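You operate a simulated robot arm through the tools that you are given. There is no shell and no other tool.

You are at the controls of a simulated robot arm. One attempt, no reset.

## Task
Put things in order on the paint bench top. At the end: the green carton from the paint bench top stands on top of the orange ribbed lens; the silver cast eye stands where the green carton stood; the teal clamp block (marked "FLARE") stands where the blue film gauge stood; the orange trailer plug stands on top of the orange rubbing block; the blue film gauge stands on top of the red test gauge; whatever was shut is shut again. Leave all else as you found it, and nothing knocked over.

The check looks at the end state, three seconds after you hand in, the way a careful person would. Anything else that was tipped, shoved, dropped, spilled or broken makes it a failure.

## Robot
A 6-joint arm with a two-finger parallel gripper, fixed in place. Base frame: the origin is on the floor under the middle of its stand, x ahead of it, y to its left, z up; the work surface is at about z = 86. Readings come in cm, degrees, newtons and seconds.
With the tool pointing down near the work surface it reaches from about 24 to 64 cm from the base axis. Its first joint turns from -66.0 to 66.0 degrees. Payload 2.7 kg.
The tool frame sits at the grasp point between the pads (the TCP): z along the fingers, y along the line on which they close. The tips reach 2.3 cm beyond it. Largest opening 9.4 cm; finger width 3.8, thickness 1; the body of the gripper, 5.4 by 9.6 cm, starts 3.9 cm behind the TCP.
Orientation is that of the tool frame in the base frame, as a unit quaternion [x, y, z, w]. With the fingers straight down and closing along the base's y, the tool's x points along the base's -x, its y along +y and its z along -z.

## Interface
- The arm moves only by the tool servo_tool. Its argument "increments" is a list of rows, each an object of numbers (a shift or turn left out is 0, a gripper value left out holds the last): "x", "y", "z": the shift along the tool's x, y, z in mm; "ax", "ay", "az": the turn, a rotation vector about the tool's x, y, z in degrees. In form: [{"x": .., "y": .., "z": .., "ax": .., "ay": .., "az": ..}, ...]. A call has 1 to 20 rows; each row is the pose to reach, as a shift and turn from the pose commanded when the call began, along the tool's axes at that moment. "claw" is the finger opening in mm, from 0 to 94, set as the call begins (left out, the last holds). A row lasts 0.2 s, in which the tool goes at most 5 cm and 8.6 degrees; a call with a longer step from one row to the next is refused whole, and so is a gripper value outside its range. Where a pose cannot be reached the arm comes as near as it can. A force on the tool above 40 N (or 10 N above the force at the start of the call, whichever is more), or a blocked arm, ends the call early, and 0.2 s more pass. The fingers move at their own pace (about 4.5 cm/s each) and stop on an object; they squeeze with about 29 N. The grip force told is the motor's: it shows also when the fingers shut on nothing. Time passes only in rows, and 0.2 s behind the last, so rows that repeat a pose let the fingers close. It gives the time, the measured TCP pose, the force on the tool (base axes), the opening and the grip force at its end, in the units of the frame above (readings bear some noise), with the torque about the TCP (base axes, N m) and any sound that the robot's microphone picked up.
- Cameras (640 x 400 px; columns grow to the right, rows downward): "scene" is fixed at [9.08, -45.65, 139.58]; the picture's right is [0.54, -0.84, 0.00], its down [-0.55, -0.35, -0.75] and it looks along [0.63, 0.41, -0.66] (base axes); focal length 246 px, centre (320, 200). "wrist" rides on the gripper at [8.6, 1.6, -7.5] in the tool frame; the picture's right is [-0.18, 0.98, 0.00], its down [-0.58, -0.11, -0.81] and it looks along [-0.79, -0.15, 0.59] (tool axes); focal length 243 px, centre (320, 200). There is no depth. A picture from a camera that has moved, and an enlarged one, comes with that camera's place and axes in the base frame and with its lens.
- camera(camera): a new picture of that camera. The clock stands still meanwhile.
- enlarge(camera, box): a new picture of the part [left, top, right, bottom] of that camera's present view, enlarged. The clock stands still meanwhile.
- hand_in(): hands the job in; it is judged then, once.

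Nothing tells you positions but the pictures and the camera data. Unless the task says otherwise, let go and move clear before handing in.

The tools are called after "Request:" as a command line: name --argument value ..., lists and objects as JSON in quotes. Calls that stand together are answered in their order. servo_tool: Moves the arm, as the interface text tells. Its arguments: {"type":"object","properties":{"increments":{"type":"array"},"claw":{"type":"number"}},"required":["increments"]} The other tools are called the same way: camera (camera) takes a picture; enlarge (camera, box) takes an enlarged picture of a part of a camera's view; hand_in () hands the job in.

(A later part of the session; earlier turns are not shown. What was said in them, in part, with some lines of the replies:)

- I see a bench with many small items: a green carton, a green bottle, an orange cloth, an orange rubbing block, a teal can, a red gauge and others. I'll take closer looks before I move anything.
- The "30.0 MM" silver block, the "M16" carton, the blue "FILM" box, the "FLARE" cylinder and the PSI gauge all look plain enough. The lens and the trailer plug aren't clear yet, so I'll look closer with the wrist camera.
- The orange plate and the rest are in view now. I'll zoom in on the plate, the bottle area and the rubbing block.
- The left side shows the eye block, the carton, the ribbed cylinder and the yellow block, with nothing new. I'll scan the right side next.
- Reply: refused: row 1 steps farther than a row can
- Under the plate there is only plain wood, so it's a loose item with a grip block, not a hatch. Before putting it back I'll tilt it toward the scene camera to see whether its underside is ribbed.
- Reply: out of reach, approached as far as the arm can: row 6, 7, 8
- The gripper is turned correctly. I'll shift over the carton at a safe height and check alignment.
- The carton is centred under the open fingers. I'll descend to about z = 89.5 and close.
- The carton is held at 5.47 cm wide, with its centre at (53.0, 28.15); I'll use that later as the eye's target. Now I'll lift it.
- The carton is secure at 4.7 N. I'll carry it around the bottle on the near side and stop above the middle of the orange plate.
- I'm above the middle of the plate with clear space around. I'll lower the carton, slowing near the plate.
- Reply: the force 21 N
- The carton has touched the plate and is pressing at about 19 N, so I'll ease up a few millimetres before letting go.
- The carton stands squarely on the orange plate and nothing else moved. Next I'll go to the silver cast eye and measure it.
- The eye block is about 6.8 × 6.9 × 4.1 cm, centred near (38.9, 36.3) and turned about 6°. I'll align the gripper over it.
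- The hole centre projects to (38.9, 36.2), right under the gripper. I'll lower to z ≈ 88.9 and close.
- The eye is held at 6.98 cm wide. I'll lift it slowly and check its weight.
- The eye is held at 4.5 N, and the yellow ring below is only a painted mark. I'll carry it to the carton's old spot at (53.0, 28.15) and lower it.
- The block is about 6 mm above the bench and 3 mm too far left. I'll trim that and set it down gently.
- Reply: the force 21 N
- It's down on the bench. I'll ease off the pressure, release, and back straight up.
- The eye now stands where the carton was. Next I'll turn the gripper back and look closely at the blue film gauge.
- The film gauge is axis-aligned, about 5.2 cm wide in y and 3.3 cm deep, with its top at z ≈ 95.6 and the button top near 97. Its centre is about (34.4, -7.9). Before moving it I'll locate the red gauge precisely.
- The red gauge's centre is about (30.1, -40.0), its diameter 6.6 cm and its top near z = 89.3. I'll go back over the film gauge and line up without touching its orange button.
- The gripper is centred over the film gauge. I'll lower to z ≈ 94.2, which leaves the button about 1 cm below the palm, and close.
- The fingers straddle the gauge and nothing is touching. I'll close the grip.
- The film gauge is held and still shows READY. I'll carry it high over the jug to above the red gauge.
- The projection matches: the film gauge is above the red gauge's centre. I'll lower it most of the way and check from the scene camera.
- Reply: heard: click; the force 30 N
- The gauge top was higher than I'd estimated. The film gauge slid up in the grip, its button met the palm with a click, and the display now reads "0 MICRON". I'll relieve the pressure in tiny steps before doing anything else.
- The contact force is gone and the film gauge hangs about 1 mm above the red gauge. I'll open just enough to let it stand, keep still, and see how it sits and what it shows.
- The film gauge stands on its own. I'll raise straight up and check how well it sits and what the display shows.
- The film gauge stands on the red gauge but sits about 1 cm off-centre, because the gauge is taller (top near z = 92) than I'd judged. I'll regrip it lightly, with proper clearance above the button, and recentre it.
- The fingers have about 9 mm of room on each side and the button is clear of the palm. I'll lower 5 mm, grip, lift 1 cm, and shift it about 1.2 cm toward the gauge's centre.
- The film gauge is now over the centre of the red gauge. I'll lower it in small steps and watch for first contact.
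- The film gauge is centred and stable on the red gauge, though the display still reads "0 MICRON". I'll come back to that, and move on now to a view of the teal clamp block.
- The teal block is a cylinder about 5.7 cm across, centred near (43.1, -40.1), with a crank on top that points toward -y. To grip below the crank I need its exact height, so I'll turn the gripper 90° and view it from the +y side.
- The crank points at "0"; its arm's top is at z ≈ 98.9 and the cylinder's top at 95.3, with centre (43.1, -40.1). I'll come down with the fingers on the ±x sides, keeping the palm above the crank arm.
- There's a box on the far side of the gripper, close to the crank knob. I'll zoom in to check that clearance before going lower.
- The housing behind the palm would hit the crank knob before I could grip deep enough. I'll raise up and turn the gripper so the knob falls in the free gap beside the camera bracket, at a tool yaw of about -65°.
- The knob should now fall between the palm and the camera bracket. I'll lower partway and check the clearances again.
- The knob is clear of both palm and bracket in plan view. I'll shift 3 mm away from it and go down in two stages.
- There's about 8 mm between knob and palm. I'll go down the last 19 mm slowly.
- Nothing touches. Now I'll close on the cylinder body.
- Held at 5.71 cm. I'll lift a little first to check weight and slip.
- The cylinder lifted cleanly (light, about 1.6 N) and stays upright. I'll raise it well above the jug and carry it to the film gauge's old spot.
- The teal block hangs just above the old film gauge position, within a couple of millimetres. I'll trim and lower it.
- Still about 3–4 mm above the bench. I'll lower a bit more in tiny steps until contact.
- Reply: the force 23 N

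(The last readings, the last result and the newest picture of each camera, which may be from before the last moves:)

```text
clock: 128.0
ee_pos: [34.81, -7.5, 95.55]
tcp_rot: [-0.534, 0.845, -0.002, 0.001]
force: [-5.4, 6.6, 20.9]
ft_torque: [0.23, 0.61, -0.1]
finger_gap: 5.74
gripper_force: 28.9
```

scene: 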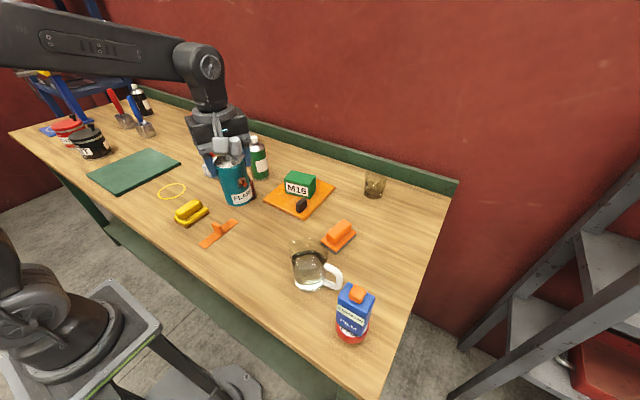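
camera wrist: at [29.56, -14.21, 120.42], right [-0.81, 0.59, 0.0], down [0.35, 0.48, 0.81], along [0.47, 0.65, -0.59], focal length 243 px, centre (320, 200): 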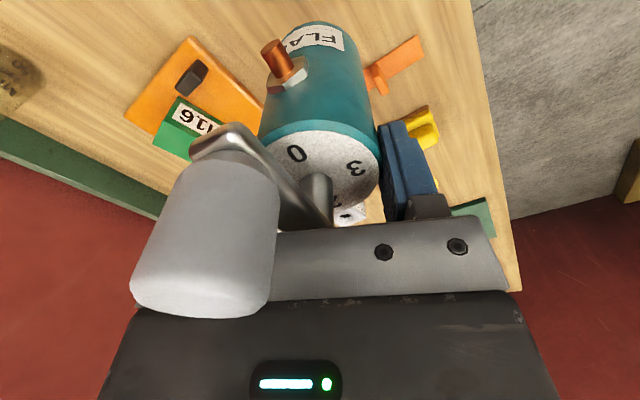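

It's in contact with the bench. I'll ease off, open, and raise straight up.

Request:
servo_tool --increments '[{"z": -1}, {"z": -2}, {"z": -2}]'

Request:
servo_tool --increments '[{"z": 0}, {"z": 0}, {"z": 0}, {"z": 0}]' --claw 94

Request:
servo_tool --increments '[{"z": -10}, {"z": -30}, {"z": -60}, {"z": -90}, {"z": -120}, {"z": -150}, {"z": -150}]'

Request:
enlarge --camera "scene" --box '[180, 160, 310, 260]'

Request:
camera --camera "scene"

```text
clock: 128.8
ee_pos: [34.68, -7.59, 95.67]
tcp_rot: [-0.535, 0.845, -0.001, -0.001]
force: [-0.4, -1.0, -2.0]
ft_torque: [0.0, -0.01, -0.02]
finger_gap: 5.72
gripper_force: 29.1
```

```text
clock: 129.8
ee_pos: [34.74, -7.67, 95.6]
tcp_rot: [-0.535, 0.845, -0.001, 0.0]
force: [-0.5, 0.1, 0.6]
ft_torque: [0.02, -0.03, 0.01]
finger_gap: 9.4
gripper_force: 0.0
```

```text
clock: 131.4
ee_pos: [34.54, -7.46, 110.72]
tcp_rot: [-0.535, 0.845, 0.0, -0.001]
force: [-0.4, -0.4, 0.3]
ft_torque: [0.02, -0.01, 0.05]
finger_gap: 9.38
gripper_force: 0.1
```

```text
4.00 times, centred on (245, 210) of scene
camera zoom: at [9.08, -45.65, 139.58], right [0.54, -0.84, 0.0], down [-0.55, -0.35, -0.75], along [0.63, 0.41, -0.66], focal length 984 px, centre (620, 160)
```

zoom: 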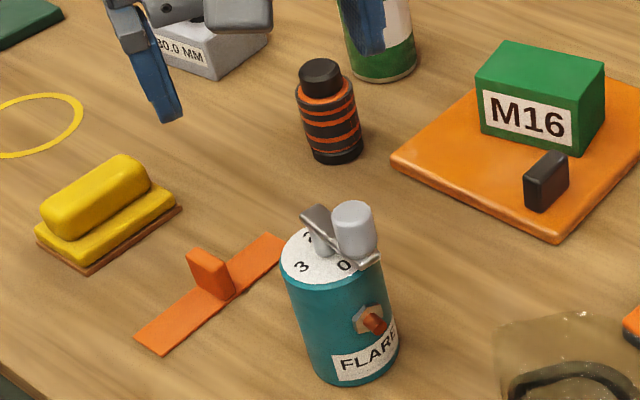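

```text
taken
```

scene: 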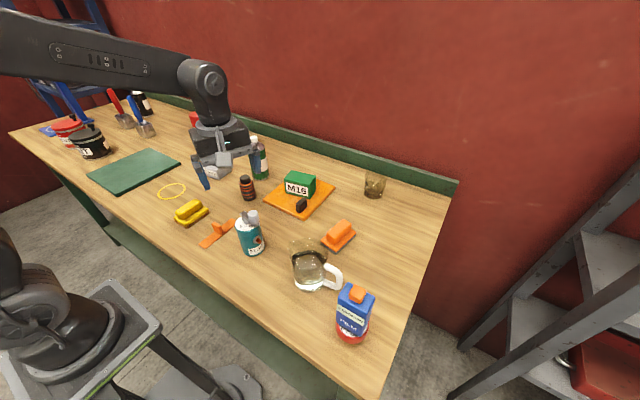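

The teal block stands upright on the film gauge's old spot with its crank still at 0. Next is the plug, so I'll turn the gripper back and view the ribbed cylinder closely.

Request:
servo_tool --increments '[{"x": -20, "y": -4, "az": 8}, {"x": -45, "y": -9, "az": 16}, {"x": -70, "y": -15, "az": 24}, {"x": -95, "y": -20, "az": 32}, {"x": -120, "y": -25, "az": 40}, {"x": -145, "y": -31, "az": 48}, {"x": -168, "y": -36, "az": 56}, {"x": -186, "y": -39.5, "az": 64}, {"x": -186, "y": -39.5, "z": 20, "az": 64.7}, {"x": -186, "y": -39.5, "z": 40, "az": 64.7}, {"x": -186, "y": -39.5, "z": 40, "az": 64.7}]'

Request:
camera --camera "wrist"

Request:
enlarge --camera "wrist" --box '[240, 0, 420, 135]'

Request:
enlarge --camera "scene" --box '[225, 165, 273, 205]'

```text
clock: 133.8
ee_pos: [46.15, 7.87, 106.57]
tcp_rot: [0.0, 1.0, -0.001, 0.001]
force: [-0.6, 1.0, 0.6]
ft_torque: [-0.01, 0.0, 0.01]
finger_gap: 9.42
gripper_force: 0.0
```

```text
taken
camera wrist: at [37.44, 9.67, 114.05], right [0.18, 0.98, 0.0], down [0.58, -0.11, 0.81], along [0.79, -0.15, -0.59], focal length 243 px, centre (320, 200)
```

wrist: 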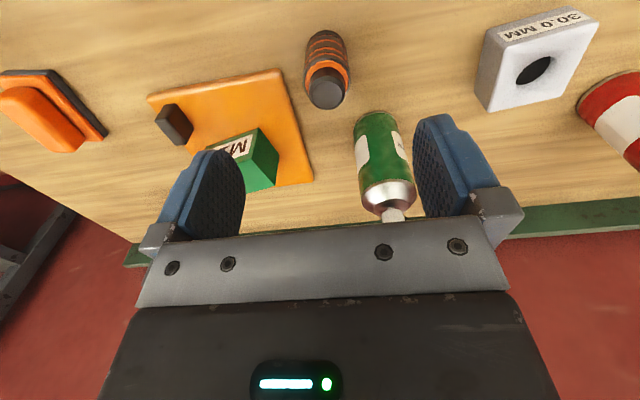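

```text
2.96 times, centred on (330, 68) of wrist
camera zoom: at [37.44, 9.67, 114.05], right [0.18, 0.98, 0.0], down [0.58, -0.11, 0.81], along [0.79, -0.15, -0.59], focal length 719 px, centre (290, 593)
```

zoom: 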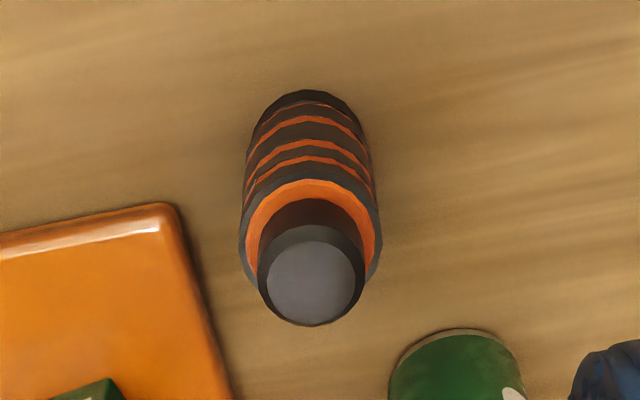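

```text
10.00 times, centred on (249, 185) of scene
camera zoom: at [9.08, -45.65, 139.58], right [0.54, -0.84, 0.0], down [-0.55, -0.35, -0.75], along [0.63, 0.41, -0.66], focal length 2459 px, centre (1030, 350)
```

zoom: 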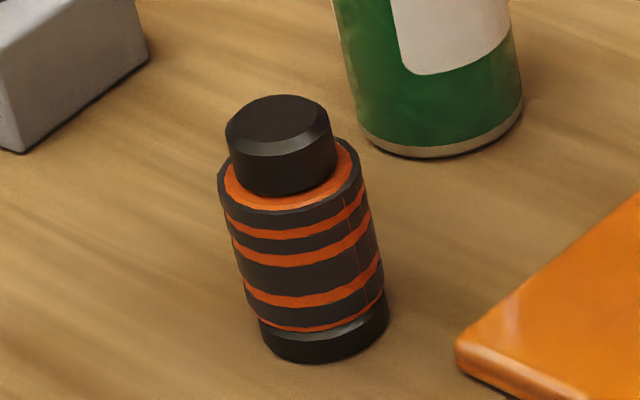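

The plug is at (49.2, 8.15), with a body about 4.4 cm across, 8 cm tall and a narrower cap. Before moving it I'll measure the orange rubbing block's top surface.

Request:
servo_tool --increments '[{"y": -40}, {"y": -80}, {"y": -120}, {"y": -160}, {"y": -200}, {"y": -240}, {"y": -280}, {"y": -320}, {"y": -345}, {"y": -345}]' --claw 70

Request:
camera --camera "wrist"

Request:
enlarge --camera "wrist" --box '[240, 0, 420, 135]'

Request:
enlarge --camera "scene" --box '[310, 210, 370, 260]'

```text
clock: 136.0
ee_pos: [46.25, -26.52, 106.82]
tcp_rot: [0.0, 1.0, 0.0, 0.001]
force: [-0.9, 0.6, -0.5]
ft_torque: [-0.01, 0.02, 0.0]
finger_gap: 7.0
gripper_force: 0.0
```

```text
taken
camera wrist: at [37.4, -24.92, 114.22], right [0.18, 0.98, 0.0], down [0.58, -0.11, 0.81], along [0.79, -0.15, -0.59], focal length 243 px, centre (320, 200)
```

wrist: 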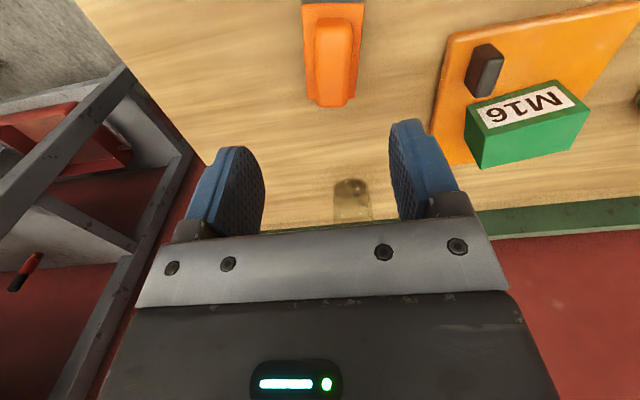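

```text
2.96 times, centred on (330, 68) of wrist
camera zoom: at [37.4, -24.92, 114.22], right [0.18, 0.98, 0.0], down [0.58, -0.11, 0.81], along [0.79, -0.15, -0.59], focal length 719 px, centre (290, 593)
```

zoom: 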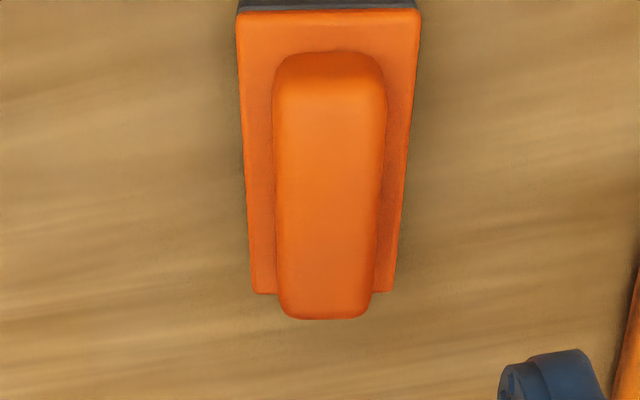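

```text
8.00 times, centred on (340, 235) of scene
camera zoom: at [9.08, -45.65, 139.58], right [0.54, -0.84, 0.0], down [-0.55, -0.35, -0.75], along [0.63, 0.41, -0.66], focal length 1967 px, centre (160, -80)
```

zoom: 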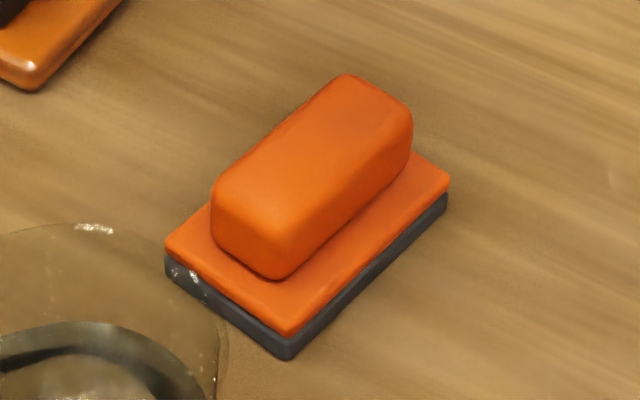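

The block's handle top is a flat strip about 3.4 × 7.5 cm at z ≈ 90.3, centred near (49.05, -25.8). I'll hover the TCP right above it to verify the centre more accurately.

Request:
servo_tool --increments '[{"x": -14, "y": 3, "z": 20}, {"x": -28, "y": 7, "z": 40}, {"x": -28, "y": 7, "z": 70}, {"x": -28, "y": 7, "z": 78}, {"x": -28, "y": 7, "z": 78}]'

Request:
camera --camera "wrist"

Request:
enlarge --camera "wrist" --box '[240, 0, 400, 140]'

```text
clock: 137.2
ee_pos: [48.92, -26.3, 98.88]
tcp_rot: [0.0, 1.0, 0.0, 0.001]
force: [-1.3, -0.2, 0.4]
ft_torque: [-0.01, -0.01, -0.02]
finger_gap: 7.0
gripper_force: 0.0
```

```text
taken
camera wrist: at [40.21, -24.57, 106.34], right [0.18, 0.98, 0.0], down [0.58, -0.11, 0.81], along [0.79, -0.15, -0.59], focal length 243 px, centre (320, 200)
```

wrist: 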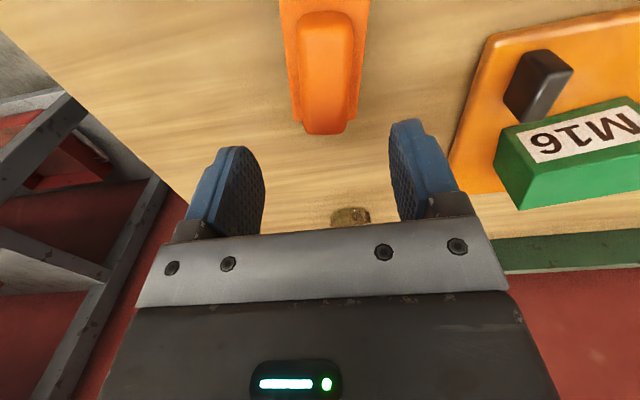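

```text
2.86 times, centred on (320, 70) of wrist
camera zoom: at [40.21, -24.57, 106.34], right [0.18, 0.98, 0.0], down [0.58, -0.11, 0.81], along [0.79, -0.15, -0.59], focal length 693 px, centre (320, 571)
```

zoom: 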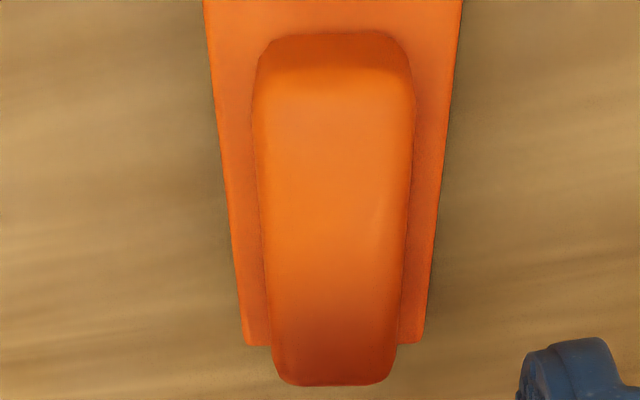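

The target centre is confirmed at (48.95, -25.8). Now I'll go back to the plug and lower over it with the fingers opened only 7 cm, so I clear the plate's edge.

Request:
servo_tool --increments '[{"z": -35}, {"z": -70}, {"x": -1, "y": 40, "z": -70}, {"x": -2, "y": 80, "z": -70}, {"x": -3, "y": 120, "z": -70}, {"x": -3, "y": 160, "z": -70}, {"x": -3, "y": 200, "z": -70}, {"x": -3, "y": 240, "z": -70}, {"x": -3, "y": 280, "z": -70}, {"x": -3, "y": 315, "z": -70}, {"x": -3, "y": 344, "z": -70}, {"x": -3, "y": 344, "z": -30}, {"x": -3, "y": 344, "z": -5}, {"x": -3, "y": 344, "z": -5}]'

Request:
camera --camera "wrist"

Request:
enlarge --camera "wrist" --box '[240, 20, 400, 160]'

Request:
enlarge --camera "scene" --box '[200, 130, 320, 220]'

```text
clock: 140.2
ee_pos: [49.03, 8.34, 99.11]
tcp_rot: [0.0, 1.0, -0.001, 0.001]
force: [0.4, 0.6, 0.3]
ft_torque: [0.02, 0.01, 0.01]
finger_gap: 6.99
gripper_force: 0.1
```

```text
taken
camera wrist: at [40.4, 10.05, 106.58], right [0.18, 0.98, 0.0], down [0.58, -0.11, 0.81], along [0.79, -0.15, -0.59], focal length 243 px, centre (320, 200)
```

wrist: 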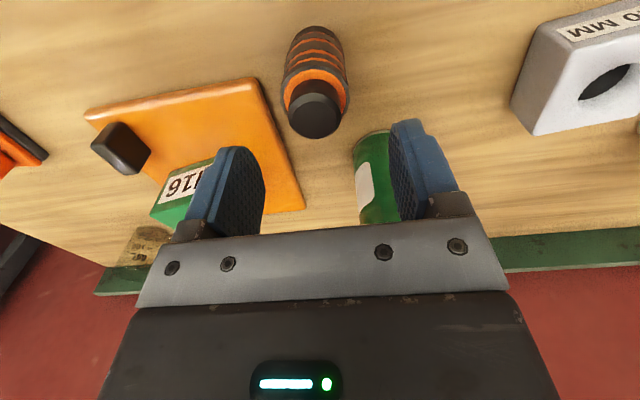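

```text
2.86 times, centred on (320, 90) of wrist
camera zoom: at [40.4, 10.05, 106.58], right [0.18, 0.98, 0.0], down [0.58, -0.11, 0.81], along [0.79, -0.15, -0.59], focal length 693 px, centre (320, 514)
```

zoom: 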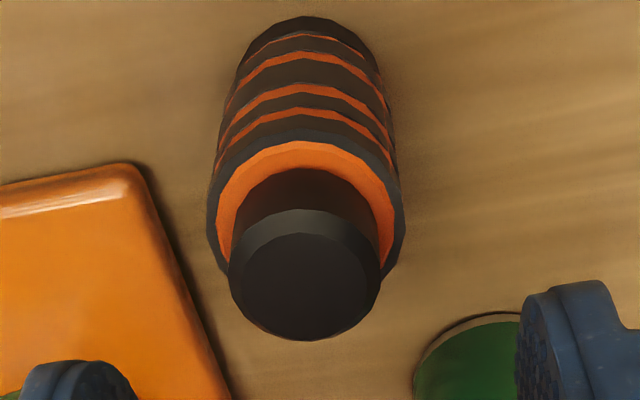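

```text
4.44 times, centred on (260, 175) of scene
camera zoom: at [9.08, -45.65, 139.58], right [0.54, -0.84, 0.0], down [-0.55, -0.35, -0.75], along [0.63, 0.41, -0.66], focal length 1093 px, centre (587, 311)
```

zoom: 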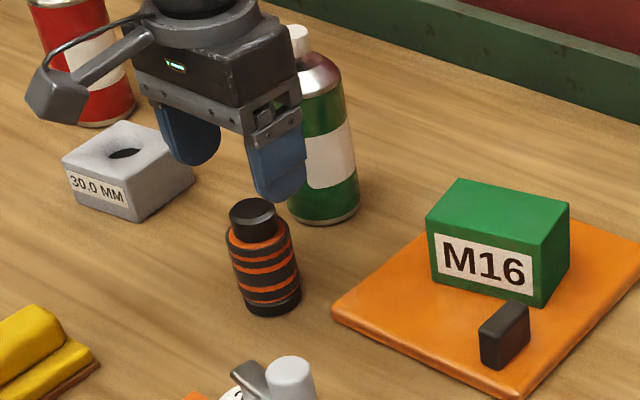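

The plug is centred at (49.15, 8.1). I'll make a small correction, lower to z ≈ 91 and close.

Request:
servo_tool --increments '[{"x": -1, "y": -2, "z": 25}, {"x": -1, "y": -2, "z": 50}, {"x": -1, "y": -2, "z": 70}, {"x": -1, "y": -2, "z": 80}, {"x": -1, "y": -2, "z": 80}]'

Request:
servo_tool --increments '[{"z": 0}, {"z": 0}, {"z": 0}, {"z": 0}, {"z": 0}]' --claw 0

Request:
enlarge --camera "scene" --box '[200, 130, 320, 220]'

```text
clock: 141.4
ee_pos: [49.29, 8.3, 91.27]
tcp_rot: [0.0, 1.0, -0.001, 0.001]
force: [-0.1, 0.2, -0.4]
ft_torque: [0.03, -0.05, 0.0]
finger_gap: 7.01
gripper_force: 0.0
```

```text
clock: 142.6
ee_pos: [49.25, 8.39, 91.31]
tcp_rot: [0.0, 1.0, -0.002, 0.001]
force: [0.2, 0.7, 0.1]
ft_torque: [0.03, -0.02, 0.03]
finger_gap: 4.28
gripper_force: 29.6
```

```text
4.44 times, centred on (260, 175) of scene
camera zoom: at [9.08, -45.65, 139.58], right [0.54, -0.84, 0.0], down [-0.55, -0.35, -0.75], along [0.63, 0.41, -0.66], focal length 1093 px, centre (587, 311)
```

zoom: 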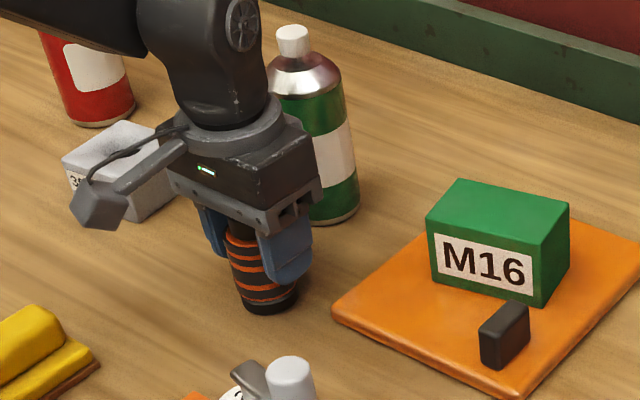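

Held at 4.28 cm. I'll lift it and check it hangs upright.

Request:
servo_tool --increments '[{"z": -5}, {"z": -15}, {"z": -40}, {"z": -80}, {"z": -120}, {"z": -150}, {"z": -150}]'

Request:
camera --camera "wrist"

Request:
enlarge --camera "scene" --box '[200, 90, 320, 200]'

```text
clock: 144.2
ee_pos: [49.52, 7.99, 106.21]
tcp_rot: [0.0, 1.0, 0.0, 0.0]
force: [0.3, -0.9, -1.4]
ft_torque: [-0.01, 0.02, 0.0]
finger_gap: 4.27
gripper_force: 29.7
```

```text
taken
camera wrist: at [40.87, 9.76, 113.64], right [0.18, 0.98, 0.0], down [0.58, -0.11, 0.81], along [0.79, -0.15, -0.59], focal length 243 px, centre (320, 200)
```

wrist: 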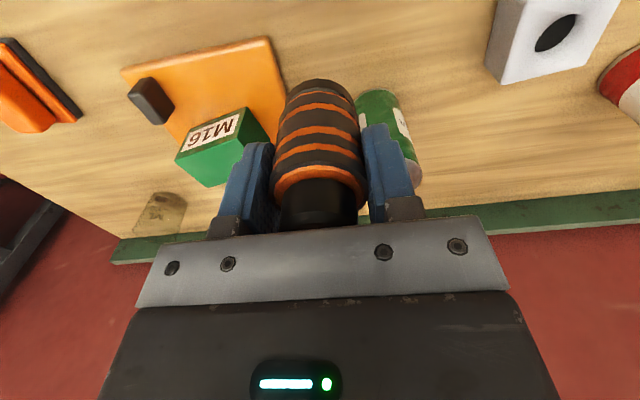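

```text
3.64 times, centred on (260, 145) of scene
camera zoom: at [9.08, -45.65, 139.58], right [0.54, -0.84, 0.0], down [-0.55, -0.35, -0.75], along [0.63, 0.41, -0.66], focal length 894 px, centre (538, 400)
```

zoom: 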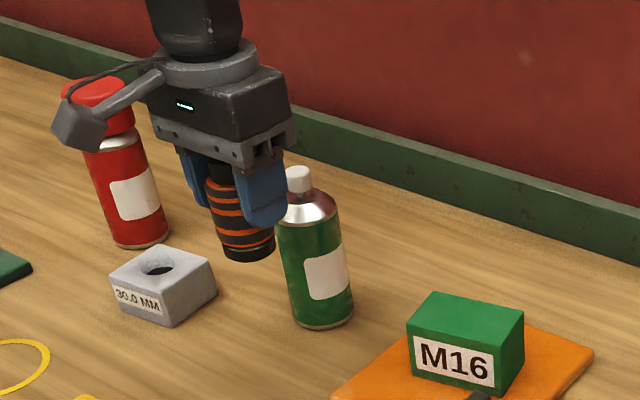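

The plug is upright in the grip. I'll carry it over the rubbing block and check alignment.

Request:
servo_tool --increments '[{"x": 0, "y": -30}, {"x": 0, "y": -65}, {"x": 1, "y": -100}, {"x": 1, "y": -135}, {"x": 2, "y": -170}, {"x": 2, "y": -205}, {"x": 3, "y": -240}, {"x": 3, "y": -275}, {"x": 4, "y": -310}, {"x": 4, "y": -338}, {"x": 4, "y": -338}]'

Request:
camera --camera "wrist"

Request:
enlarge --camera "scene" --box '[290, 140, 400, 260]'

```text
clock: 146.6
ee_pos: [48.75, -25.75, 106.16]
tcp_rot: [0.001, 1.0, -0.001, 0.0]
force: [0.3, -0.2, -1.3]
ft_torque: [-0.02, -0.01, 0.0]
finger_gap: 4.29
gripper_force: 28.4
```

```text
taken
camera wrist: at [40.2, -24.0, 113.61], right [0.18, 0.98, 0.0], down [0.58, -0.11, 0.81], along [0.79, -0.15, -0.59], focal length 243 px, centre (320, 200)
```

wrist: 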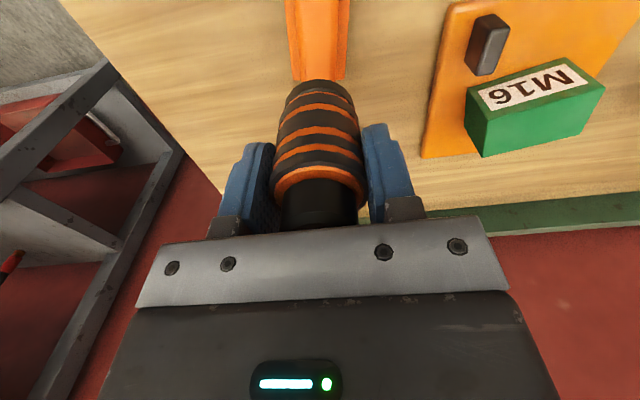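

```text
3.33 times, centred on (345, 200) of scene
camera zoom: at [9.08, -45.65, 139.58], right [0.54, -0.84, 0.0], down [-0.55, -0.35, -0.75], along [0.63, 0.41, -0.66], focal length 820 px, centre (237, 200)
```

zoom: 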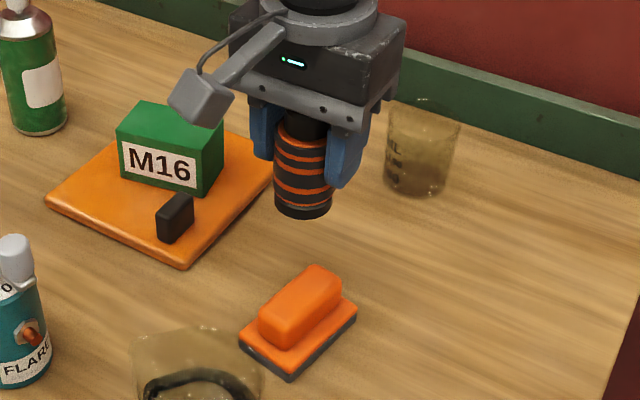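

Alignment looks good. I'll lower to about 1.5 cm above the block and re-check before the final steps.

Request:
servo_tool --increments '[{"x": -2, "z": 25}, {"x": -2, "z": 50}, {"x": -2, "z": 75}, {"x": -2, "z": 85}, {"x": -2, "z": 85}]'

Request:
camera --camera "wrist"

Request:
enlarge --camera "scene" --box '[300, 180, 390, 260]'

```text
clock: 147.8
ee_pos: [49.22, -25.55, 97.86]
tcp_rot: [0.0, 1.0, -0.001, 0.001]
force: [0.6, -0.9, -0.9]
ft_torque: [0.04, -0.01, -0.01]
finger_gap: 4.29
gripper_force: 29.3
```

```text
taken
camera wrist: at [40.5, -23.84, 105.31], right [0.18, 0.98, 0.0], down [0.58, -0.11, 0.81], along [0.79, -0.15, -0.59], focal length 243 px, centre (320, 200)
```

wrist: 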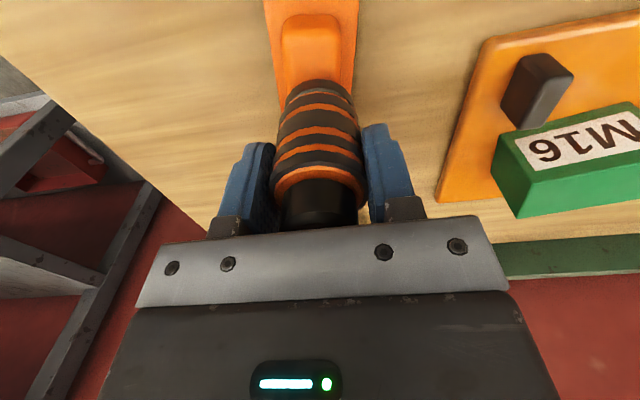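

```text
5.00 times, centred on (345, 220) of scene
camera zoom: at [9.08, -45.65, 139.58], right [0.54, -0.84, 0.0], down [-0.55, -0.35, -0.75], along [0.63, 0.41, -0.66], focal length 1230 px, centre (195, 100)
```

zoom: 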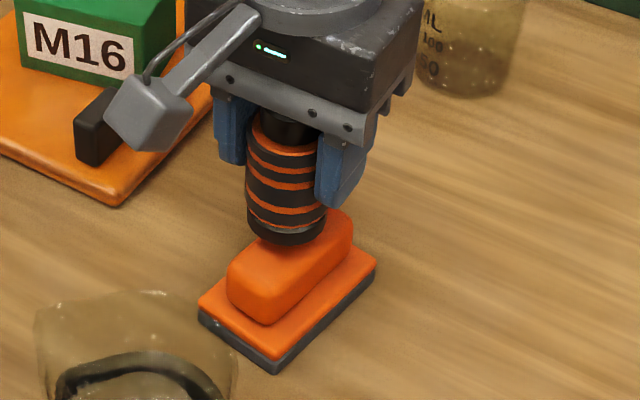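

The plug is about 2 cm above the handle and 2 mm off in y. I'll correct that and approach in small steps.

Request:
servo_tool --increments '[{"y": -2.4, "z": 4}, {"y": -2.4, "z": 8}, {"y": -2.4, "z": 12}, {"y": -2.4, "z": 12}]'

Request:
enlarge --camera "scene" --box '[300, 180, 390, 260]'

Request:
enlarge --camera "wrist" --box '[220, 0, 420, 130]'

```text
clock: 148.8
ee_pos: [49.19, -25.79, 96.68]
tcp_rot: [0.0, 1.0, -0.001, 0.001]
force: [-1.0, 0.2, -1.8]
ft_torque: [-0.02, -0.06, 0.0]
finger_gap: 4.27
gripper_force: 29.0
```

```text
5.00 times, centred on (345, 220) of scene
camera zoom: at [9.08, -45.65, 139.58], right [0.54, -0.84, 0.0], down [-0.55, -0.35, -0.75], along [0.63, 0.41, -0.66], focal length 1230 px, centre (195, 100)
```

zoom: 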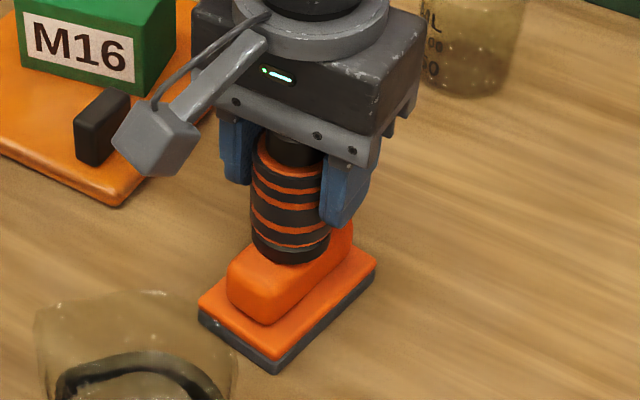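

```text
3.08 times, centred on (320, 65) of wrist
camera zoom: at [40.52, -24.18, 104.08], right [0.18, 0.98, 0.0], down [0.58, -0.11, 0.81], along [0.79, -0.15, -0.59], focal length 746 px, centre (320, 615)
```

zoom: 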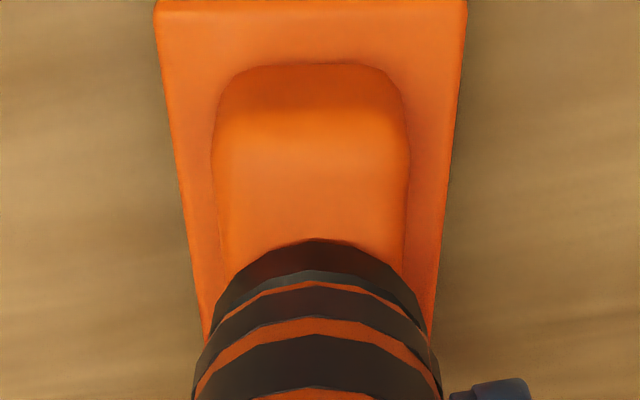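

Good alignment on the handle strip. I'll continue down a few millimetres at a time.

Request:
servo_tool --increments '[{"z": 2}, {"z": 4}, {"z": 4}]'

Request:
servo_tool --increments '[{"z": 1.5}, {"z": 3}, {"z": 3}]'

```text
clock: 149.6
ee_pos: [49.22, -25.85, 96.51]
tcp_rot: [0.0, 1.0, -0.002, 0.002]
force: [-2.5, 4.7, 21.6]
ft_torque: [0.33, 0.27, 0.14]
finger_gap: 4.3
gripper_force: 28.7
```

```text
clock: 150.4
ee_pos: [49.28, -25.84, 96.17]
tcp_rot: [0.0, 1.0, -0.002, 0.003]
force: [2.1, 2.3, 21.3]
ft_torque: [0.13, -0.09, 0.02]
finger_gap: 4.28
gripper_force: 28.9
```

Contact has been made and the plug slid up about 3 mm in the grip. I'll ease off until the force vanishes.

Request:
servo_tool --increments '[{"z": -1}, {"z": -2}, {"z": -2}]'

```text
clock: 151.2
ee_pos: [49.18, -26.0, 96.21]
tcp_rot: [0.0, 1.0, 0.0, 0.0]
force: [6.1, 2.5, 8.2]
ft_torque: [0.06, -0.47, 0.05]
finger_gap: 4.26
gripper_force: 29.2
```

Request:
servo_tool --increments '[{"z": -0.7}, {"z": -1}, {"z": -1}]'

Request:
enlarge --camera "scene" --box '[300, 180, 390, 260]'

Request:
enlarge --camera "wrist" --box '[220, 0, 420, 130]'

```text
clock: 152.0
ee_pos: [49.08, -25.87, 96.18]
tcp_rot: [0.0, 1.0, 0.0, -0.001]
force: [-0.7, 0.1, -1.7]
ft_torque: [-0.03, 0.02, 0.01]
finger_gap: 4.29
gripper_force: 29.2
```

```text
5.00 times, centred on (345, 220) of scene
camera zoom: at [9.08, -45.65, 139.58], right [0.54, -0.84, 0.0], down [-0.55, -0.35, -0.75], along [0.63, 0.41, -0.66], focal length 1230 px, centre (195, 100)
```

zoom: 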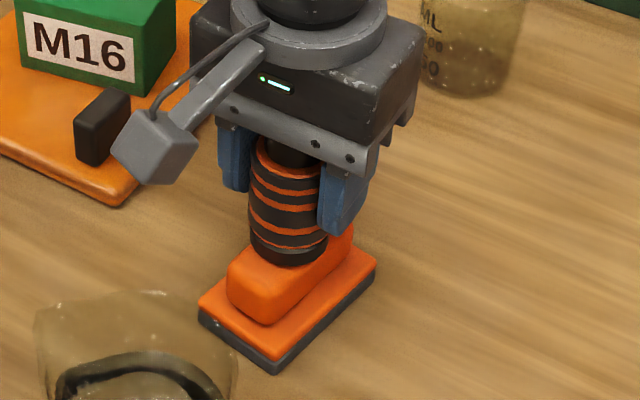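

```text
3.08 times, centred on (320, 65) of wrist
camera zoom: at [40.38, -24.18, 103.7], right [0.18, 0.98, 0.0], down [0.58, -0.11, 0.81], along [0.79, -0.15, -0.59], focal length 746 px, centre (320, 615)
```

zoom: 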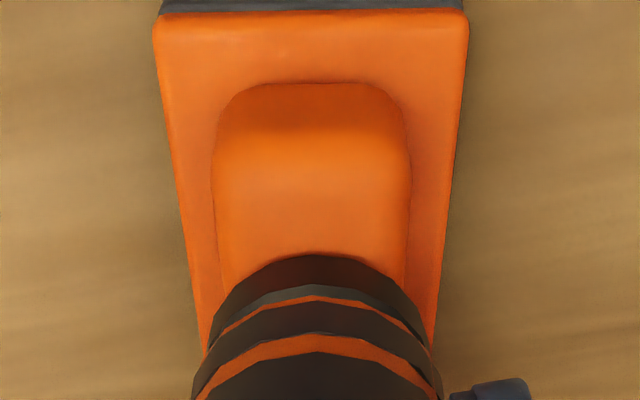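

The force is gone and the plug rests at the handle. I'll release and rise straight up.

Request:
servo_tool --increments '[{"z": 0}, {"z": 0}, {"z": 0}, {"z": 0}]' --claw 70

Request:
servo_tool --increments '[{"z": -5}, {"z": -20}, {"z": -50}, {"z": -90}, {"z": -130}, {"z": -130}]'

Request:
enlarge --camera "scene" --box '[300, 180, 390, 260]'

Request:
camera --camera "scene"

Request:
enlarge --camera "wrist" --box '[220, 0, 420, 130]'

```text
clock: 153.0
ee_pos: [49.23, -25.86, 96.3]
tcp_rot: [0.0, 1.0, -0.001, 0.001]
force: [0.4, -0.1, 0.3]
ft_torque: [0.02, 0.04, -0.01]
finger_gap: 6.98
gripper_force: 0.2
```

```text
clock: 154.4
ee_pos: [48.82, -25.84, 109.64]
tcp_rot: [0.001, 1.0, -0.001, 0.0]
force: [0.1, 0.2, -1.3]
ft_torque: [-0.03, 0.01, -0.02]
finger_gap: 6.99
gripper_force: 0.0
```

```text
5.00 times, centred on (345, 220) of scene
camera zoom: at [9.08, -45.65, 139.58], right [0.54, -0.84, 0.0], down [-0.55, -0.35, -0.75], along [0.63, 0.41, -0.66], focal length 1230 px, centre (195, 100)
```

zoom: 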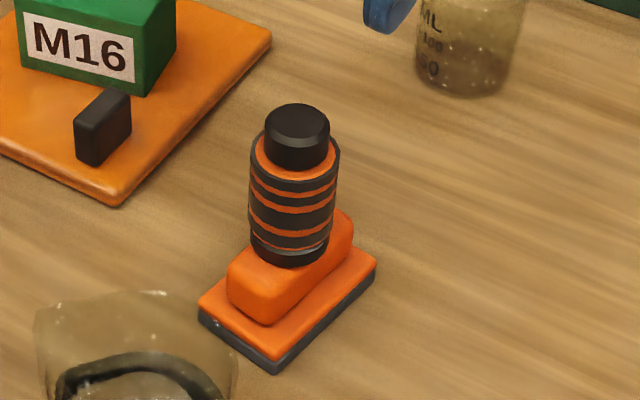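

```text
taken
```

scene: 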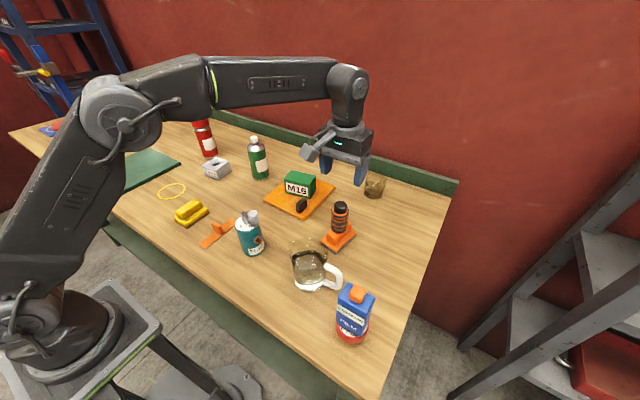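

```text
3.08 times, centred on (320, 65) of wrist
camera zoom: at [40.18, -24.09, 116.98], right [0.18, 0.98, 0.0], down [0.58, -0.11, 0.81], along [0.79, -0.15, -0.59], focal length 746 px, centre (320, 615)
```

zoom: 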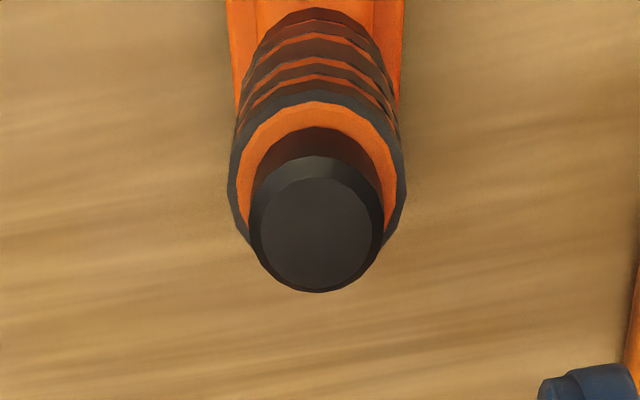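

The plug stands upright on the rubbing block. Now I'll check the film gauge's display and the whole scene again.

Request:
enlarge --camera "scene" --box '[320, 270, 390, 350]'

Request:
enlarge --camera "scene" --box '[150, 120, 350, 260]'

Request:
enlarge --camera "scene" --box '[260, 165, 340, 225]'

```text
5.00 times, centred on (355, 310) of scene
camera zoom: at [9.08, -45.65, 139.58], right [0.54, -0.84, 0.0], down [-0.55, -0.35, -0.75], along [0.63, 0.41, -0.66], focal length 1230 px, centre (145, -350)
```

zoom: 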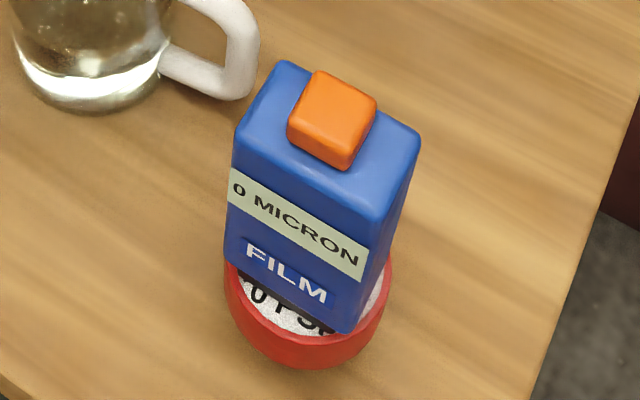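

```text
2.86 times, centred on (250, 190) of scene
camera zoom: at [9.08, -45.65, 139.58], right [0.54, -0.84, 0.0], down [-0.55, -0.35, -0.75], along [0.63, 0.41, -0.66], focal length 703 px, centre (520, 229)
```

zoom: 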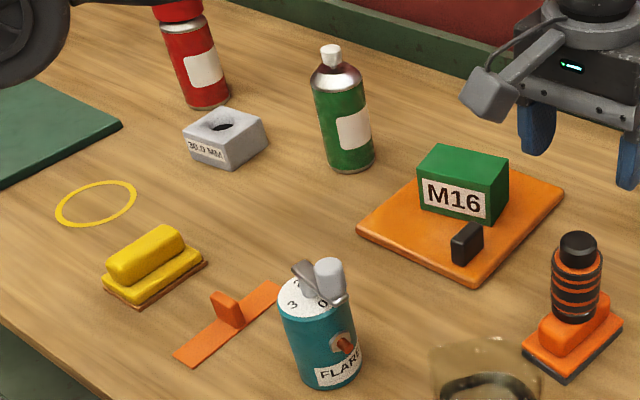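

```text
6.67 times, centred on (300, 195) of scene
camera zoom: at [9.08, -45.65, 139.58], right [0.54, -0.84, 0.0], down [-0.55, -0.35, -0.75], along [0.63, 0.41, -0.66], focal length 1639 px, centre (453, 233)
```

zoom: 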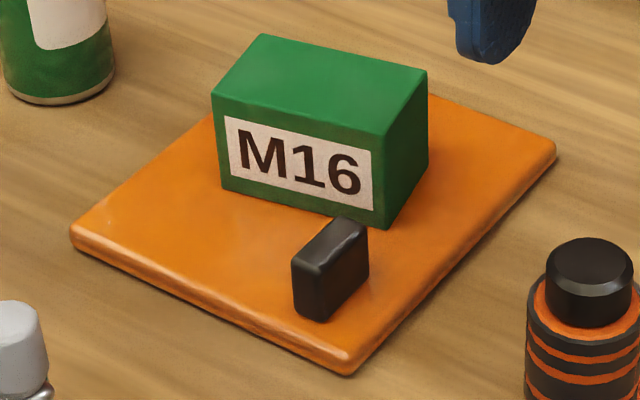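

Everything stands as wanted except the film gauge's display, which my palm changed from READY to "0 MICRON". I'll try to restore it with one careful press of its button using closed fingertips, so I'll move above it first.

Request:
servo_tool --increments '[{"z": -20}, {"x": 25, "y": -18, "z": -20}, {"x": 55, "y": -40, "z": -20}, {"x": 85, "y": -61, "z": -20}, {"x": 115, "y": -82, "z": -20}, {"x": 145, "y": -104, "z": -20}, {"x": 175, "y": -125, "z": -20}, {"x": 199, "y": -142, "z": -20}, {"x": 199, "y": -142, "z": -20}]' --claw 0

Request:
camera --camera "wrist"

Request:
camera --camera "scene"

```text
clock: 156.4
ee_pos: [29.26, -40.02, 111.5]
tcp_rot: [0.0, 1.0, -0.001, 0.002]
force: [-0.1, -0.6, 0.7]
ft_torque: [0.0, -0.01, 0.01]
finger_gap: 0.02
gripper_force: 29.3
```

```text
taken
camera wrist: at [20.64, -38.25, 118.92], right [0.18, 0.98, 0.0], down [0.58, -0.11, 0.81], along [0.79, -0.15, -0.59], focal length 243 px, centre (320, 200)
```

wrist: 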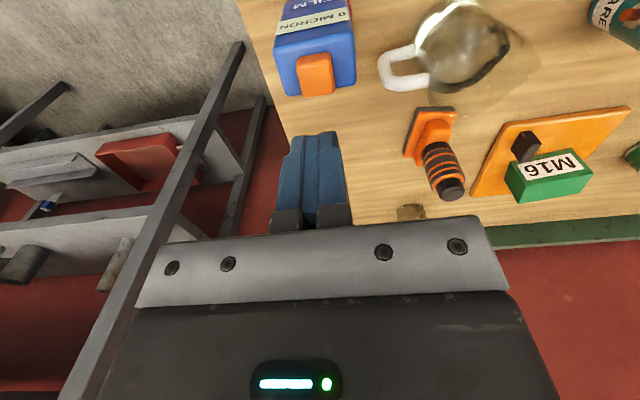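

```text
taken
```

scene: 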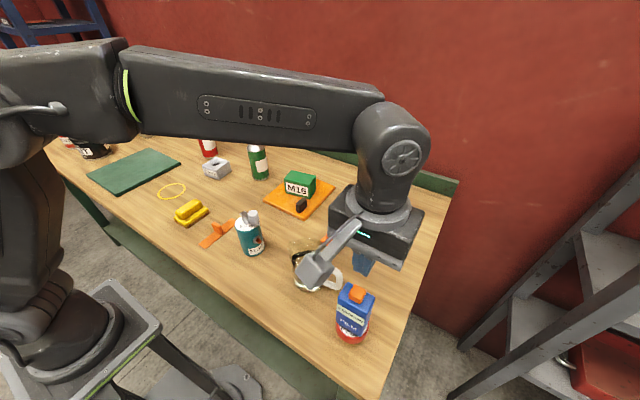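

The button is at about (28.8, -40.0, 103.3). I'll lower the closed fingertips to just above it and then press in 1 mm steps, watching for the click.

Request:
servo_tool --increments '[{"x": 4.5, "z": 15}, {"x": 4.5, "z": 30}, {"x": 4.5, "z": 40}, {"x": 4.5, "z": 46}, {"x": 4.5, "z": 46}]'

Request:
enlarge --camera "scene" --box '[310, 240, 410, 350]'

Request:
camera --camera "wrist"

```text
clock: 157.6
ee_pos: [28.82, -40.15, 106.66]
tcp_rot: [0.0, 1.0, -0.001, 0.001]
force: [0.6, -0.3, 0.0]
ft_torque: [0.0, -0.01, -0.01]
finger_gap: 0.0
gripper_force: 29.4
```

```text
3.64 times, centred on (360, 295) of scene
camera zoom: at [9.08, -45.65, 139.58], right [0.54, -0.84, 0.0], down [-0.55, -0.35, -0.75], along [0.63, 0.41, -0.66], focal length 894 px, centre (174, -146)
```

zoom: 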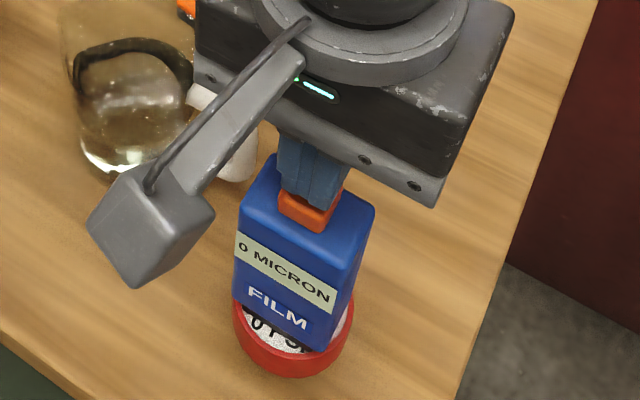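

```text
taken
camera wrist: at [20.08, -38.37, 114.17], right [0.18, 0.98, 0.0], down [0.58, -0.11, 0.81], along [0.79, -0.15, -0.59], focal length 243 px, centre (320, 200)
```

wrist: 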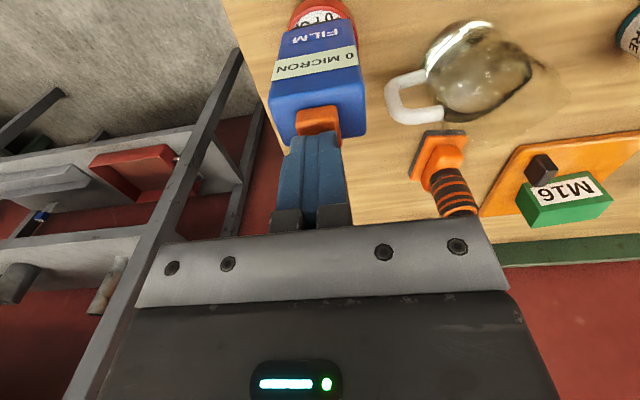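

The fingertips are directly above the button. I'll go down very gently now.

Request:
servo_tool --increments '[{"z": 3}, {"z": 5}, {"z": 5}]'

Request:
servo_tool --increments '[{"z": 2}, {"z": 2}]'

```text
clock: 158.4
ee_pos: [28.92, -40.09, 106.24]
tcp_rot: [0.0, 1.0, -0.001, 0.001]
force: [0.5, 0.2, 1.3]
ft_torque: [0.02, 0.05, 0.0]
finger_gap: 0.0
gripper_force: 28.7
```

```text
clock: 159.0
ee_pos: [28.76, -40.08, 105.97]
tcp_rot: [-0.001, 1.0, 0.0, 0.0]
force: [-0.2, 1.5, 1.7]
ft_torque: [0.02, -0.01, -0.01]
finger_gap: 0.02
gripper_force: 29.1
heard: click
```

A click came at only about 2 N. I'll back off straight up and read the display.

Request:
servo_tool --increments '[{"z": -10}, {"z": -40}, {"z": -70}, {"z": -70}]'

Request:
enlarge --camera "scene" --box '[320, 260, 400, 350]'

Request:
camera --camera "wrist"

```text
clock: 160.0
ee_pos: [28.94, -40.09, 112.98]
tcp_rot: [0.0, 1.0, -0.001, 0.001]
force: [-0.7, -0.4, 0.5]
ft_torque: [0.03, 0.0, 0.0]
finger_gap: 0.0
gripper_force: 29.0
```

```text
4.44 times, centred on (360, 305) of scene
camera zoom: at [9.08, -45.65, 139.58], right [0.54, -0.84, 0.0], down [-0.55, -0.35, -0.75], along [0.63, 0.41, -0.66], focal length 1093 px, centre (142, -267)
```

zoom: 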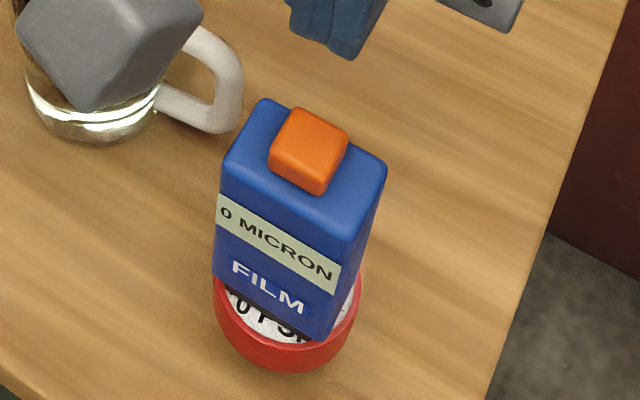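

```text
taken
camera wrist: at [20.2, -38.33, 120.36], right [0.18, 0.98, 0.0], down [0.58, -0.11, 0.81], along [0.79, -0.15, -0.59], focal length 243 px, centre (320, 200)
```

wrist: 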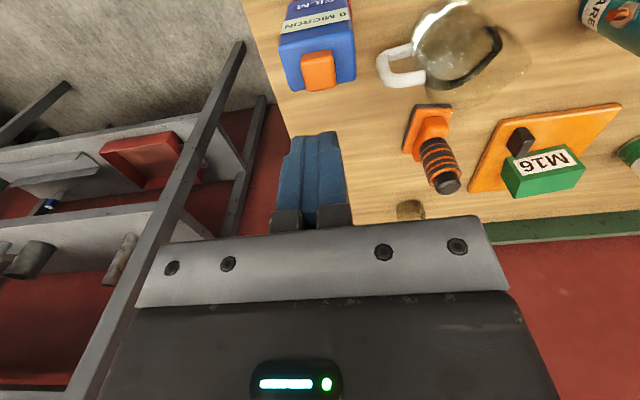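

The display still reads "0 MICRON", so a short press only takes a new reading. I'll try one gentle press-and-hold in case that resets it to READY.

Request:
servo_tool --increments '[{"z": 20}, {"z": 45}, {"z": 60}, {"z": 66}, {"z": 70}, {"z": 71}, {"z": 71}, {"z": 71}, {"z": 71}, {"z": 71}, {"z": 71}, {"z": 71}, {"z": 71}, {"z": 71}, {"z": 71}, {"z": 71}, {"z": 71}, {"z": 71}, {"z": 71}, {"z": 71}]'

Request:
enlarge --camera "scene" --box '[320, 260, 400, 350]'

```text
clock: 164.2
ee_pos: [28.85, -40.19, 105.87]
tcp_rot: [-0.001, 1.0, 0.0, 0.0]
force: [-0.1, -0.1, 5.7]
ft_torque: [0.03, 0.08, 0.02]
finger_gap: 0.0
gripper_force: 28.6
heard: click
```

```text
4.44 times, centred on (360, 305) of scene
camera zoom: at [9.07, -45.64, 139.58], right [0.54, -0.84, 0.0], down [-0.55, -0.35, -0.75], along [0.63, 0.41, -0.66], focal length 1093 px, centre (142, -267)
```

zoom: 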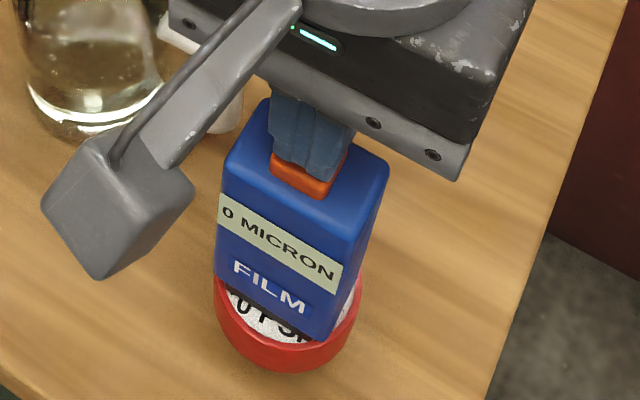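

The hold made no difference; the display keeps its last reading and can't be reset this way, so I'll leave it. I'll retreat clear and inspect everything a final time.

Request:
servo_tool --increments '[{"z": -20}, {"z": -60}, {"z": -100}, {"z": -130}, {"z": -150}]'

Request:
servo_tool --increments '[{"x": -8, "y": 35}, {"x": -16, "y": 75}, {"x": -24, "y": 115}, {"x": -32, "y": 155}, {"x": -40, "y": 195}, {"x": -48, "y": 235}, {"x": -56, "y": 275}, {"x": -64, "y": 315}, {"x": -72, "y": 350}, {"x": -80, "y": 380}, {"x": -80, "y": 380}]' --claw 60

Request:
camera --camera "scene"

Request:
enlarge --camera "scene" --box '[320, 295, 384, 350]'

Request:
enlarge --camera "scene" --box '[310, 210, 370, 260]'

Request:
enlarge --camera "scene" --box '[270, 220, 462, 340]'

```text
clock: 165.4
ee_pos: [28.83, -40.16, 120.87]
tcp_rot: [0.0, 1.0, 0.0, 0.0]
force: [0.4, 0.0, 0.0]
ft_torque: [-0.04, 0.0, -0.01]
finger_gap: 0.0
gripper_force: 28.7
```

```text
clock: 167.8
ee_pos: [37.09, -2.05, 121.1]
tcp_rot: [-0.001, 1.0, 0.0, 0.001]
force: [-0.3, 0.4, -1.3]
ft_torque: [0.01, -0.01, -0.01]
finger_gap: 5.99
gripper_force: 0.0
```

```text
taken
```

scene: 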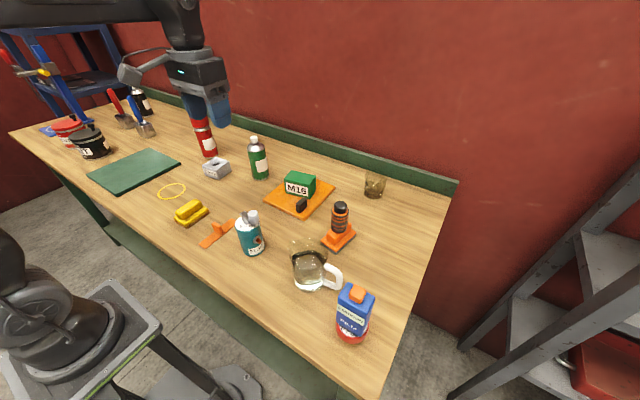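

```text
7.27 times, centred on (352, 322) of scene
camera zoom: at [9.08, -45.64, 139.58], right [0.54, -0.84, 0.0], down [-0.55, -0.35, -0.75], along [0.63, 0.41, -0.66], focal length 1788 px, centre (87, -691)
```

zoom: 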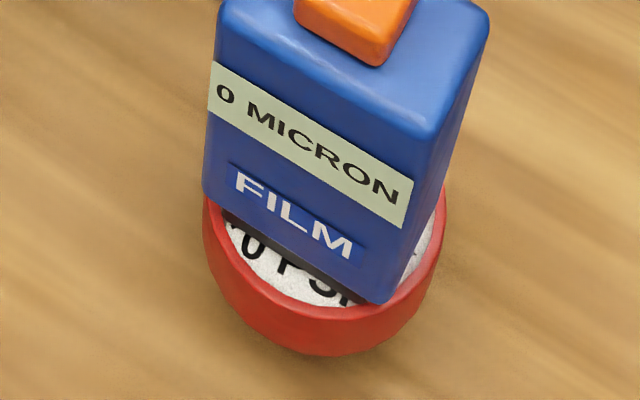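

```text
8.00 times, centred on (340, 235) of scene
camera zoom: at [9.08, -45.64, 139.58], right [0.54, -0.84, 0.0], down [-0.55, -0.35, -0.75], along [0.63, 0.41, -0.66], focal length 1967 px, centre (160, -80)
```

zoom: 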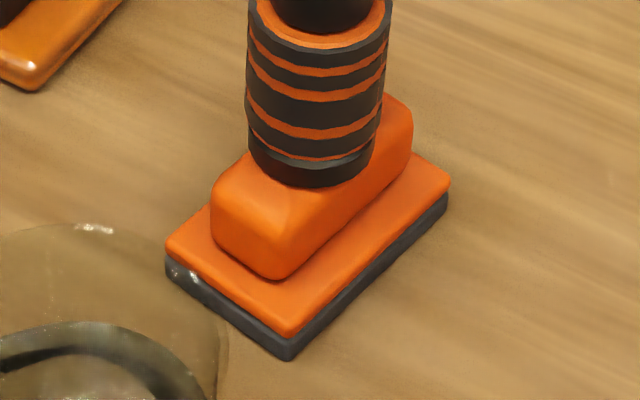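

```text
3.33 times, centred on (366, 280) of scene
camera zoom: at [9.08, -45.64, 139.58], right [0.54, -0.84, 0.0], down [-0.55, -0.35, -0.75], along [0.63, 0.41, -0.66], focal length 820 px, centre (167, -67)
```

zoom: 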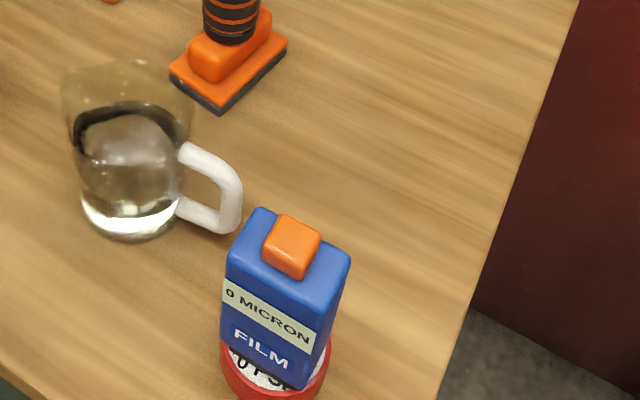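

Everything is in place and the arm is clear. The carton stands on the orange plate, the eye on the carton's spot, FLARE on the film gauge's spot, the plug on the rubbing block, and the film gauge on the red gauge. The gauges and rubbing block match their original positions. Two things aren't exactly as found: the film gauge's display reads "0 MICRON" instead of READY, which I couldn't undo, and the plate sits about 3 mm and 1–2° off. I'm handing in now.

Request:
hand_in

```text
The job is handed in.
```

I handed the job in with all five placements done, but two things aren't as I found them, and I had to guess which item was the lens.

**Placements**
- **Green carton:** it stands on the flat orange plate with the black rib.
- **Silver cast eye:** it stands where the carton stood.
- **Teal "FLARE" block:** it stands where the film gauge stood, with its crank still at 0.
- **Orange trailer plug:** I took this to be the black-and-orange ribbed cylinder. It stands upright on the orange rubbing block.
- **Blue film gauge:** it stands centred on the red test gauge.

**Not as found**
- **Film gauge display:** it read "READY" and now reads "0 MICRON". I misjudged the red gauge's height when setting the film gauge down, so it slid up in the grip and its button was pressed against the gripper. I then pressed the button twice more, once briefly and once held, to try to reset it. The display did not change.
- **Orange plate:** I lifted and tilted it early on to check whether it covered something, which it didn't. It is back about 3 mm and 1–2° off its original position.

**Unsure about the lens:** nothing on the bench clearly looked like an "orange ribbed lens". I chose the flat plate because the ribbed cylinder looked more like a plug and its narrow cap was a poor support for the carton. If the cylinder was meant to be the lens, both the carton and plug placements are wrong.

I opened nothing, so there was nothing to shut again. Nothing was knocked over.
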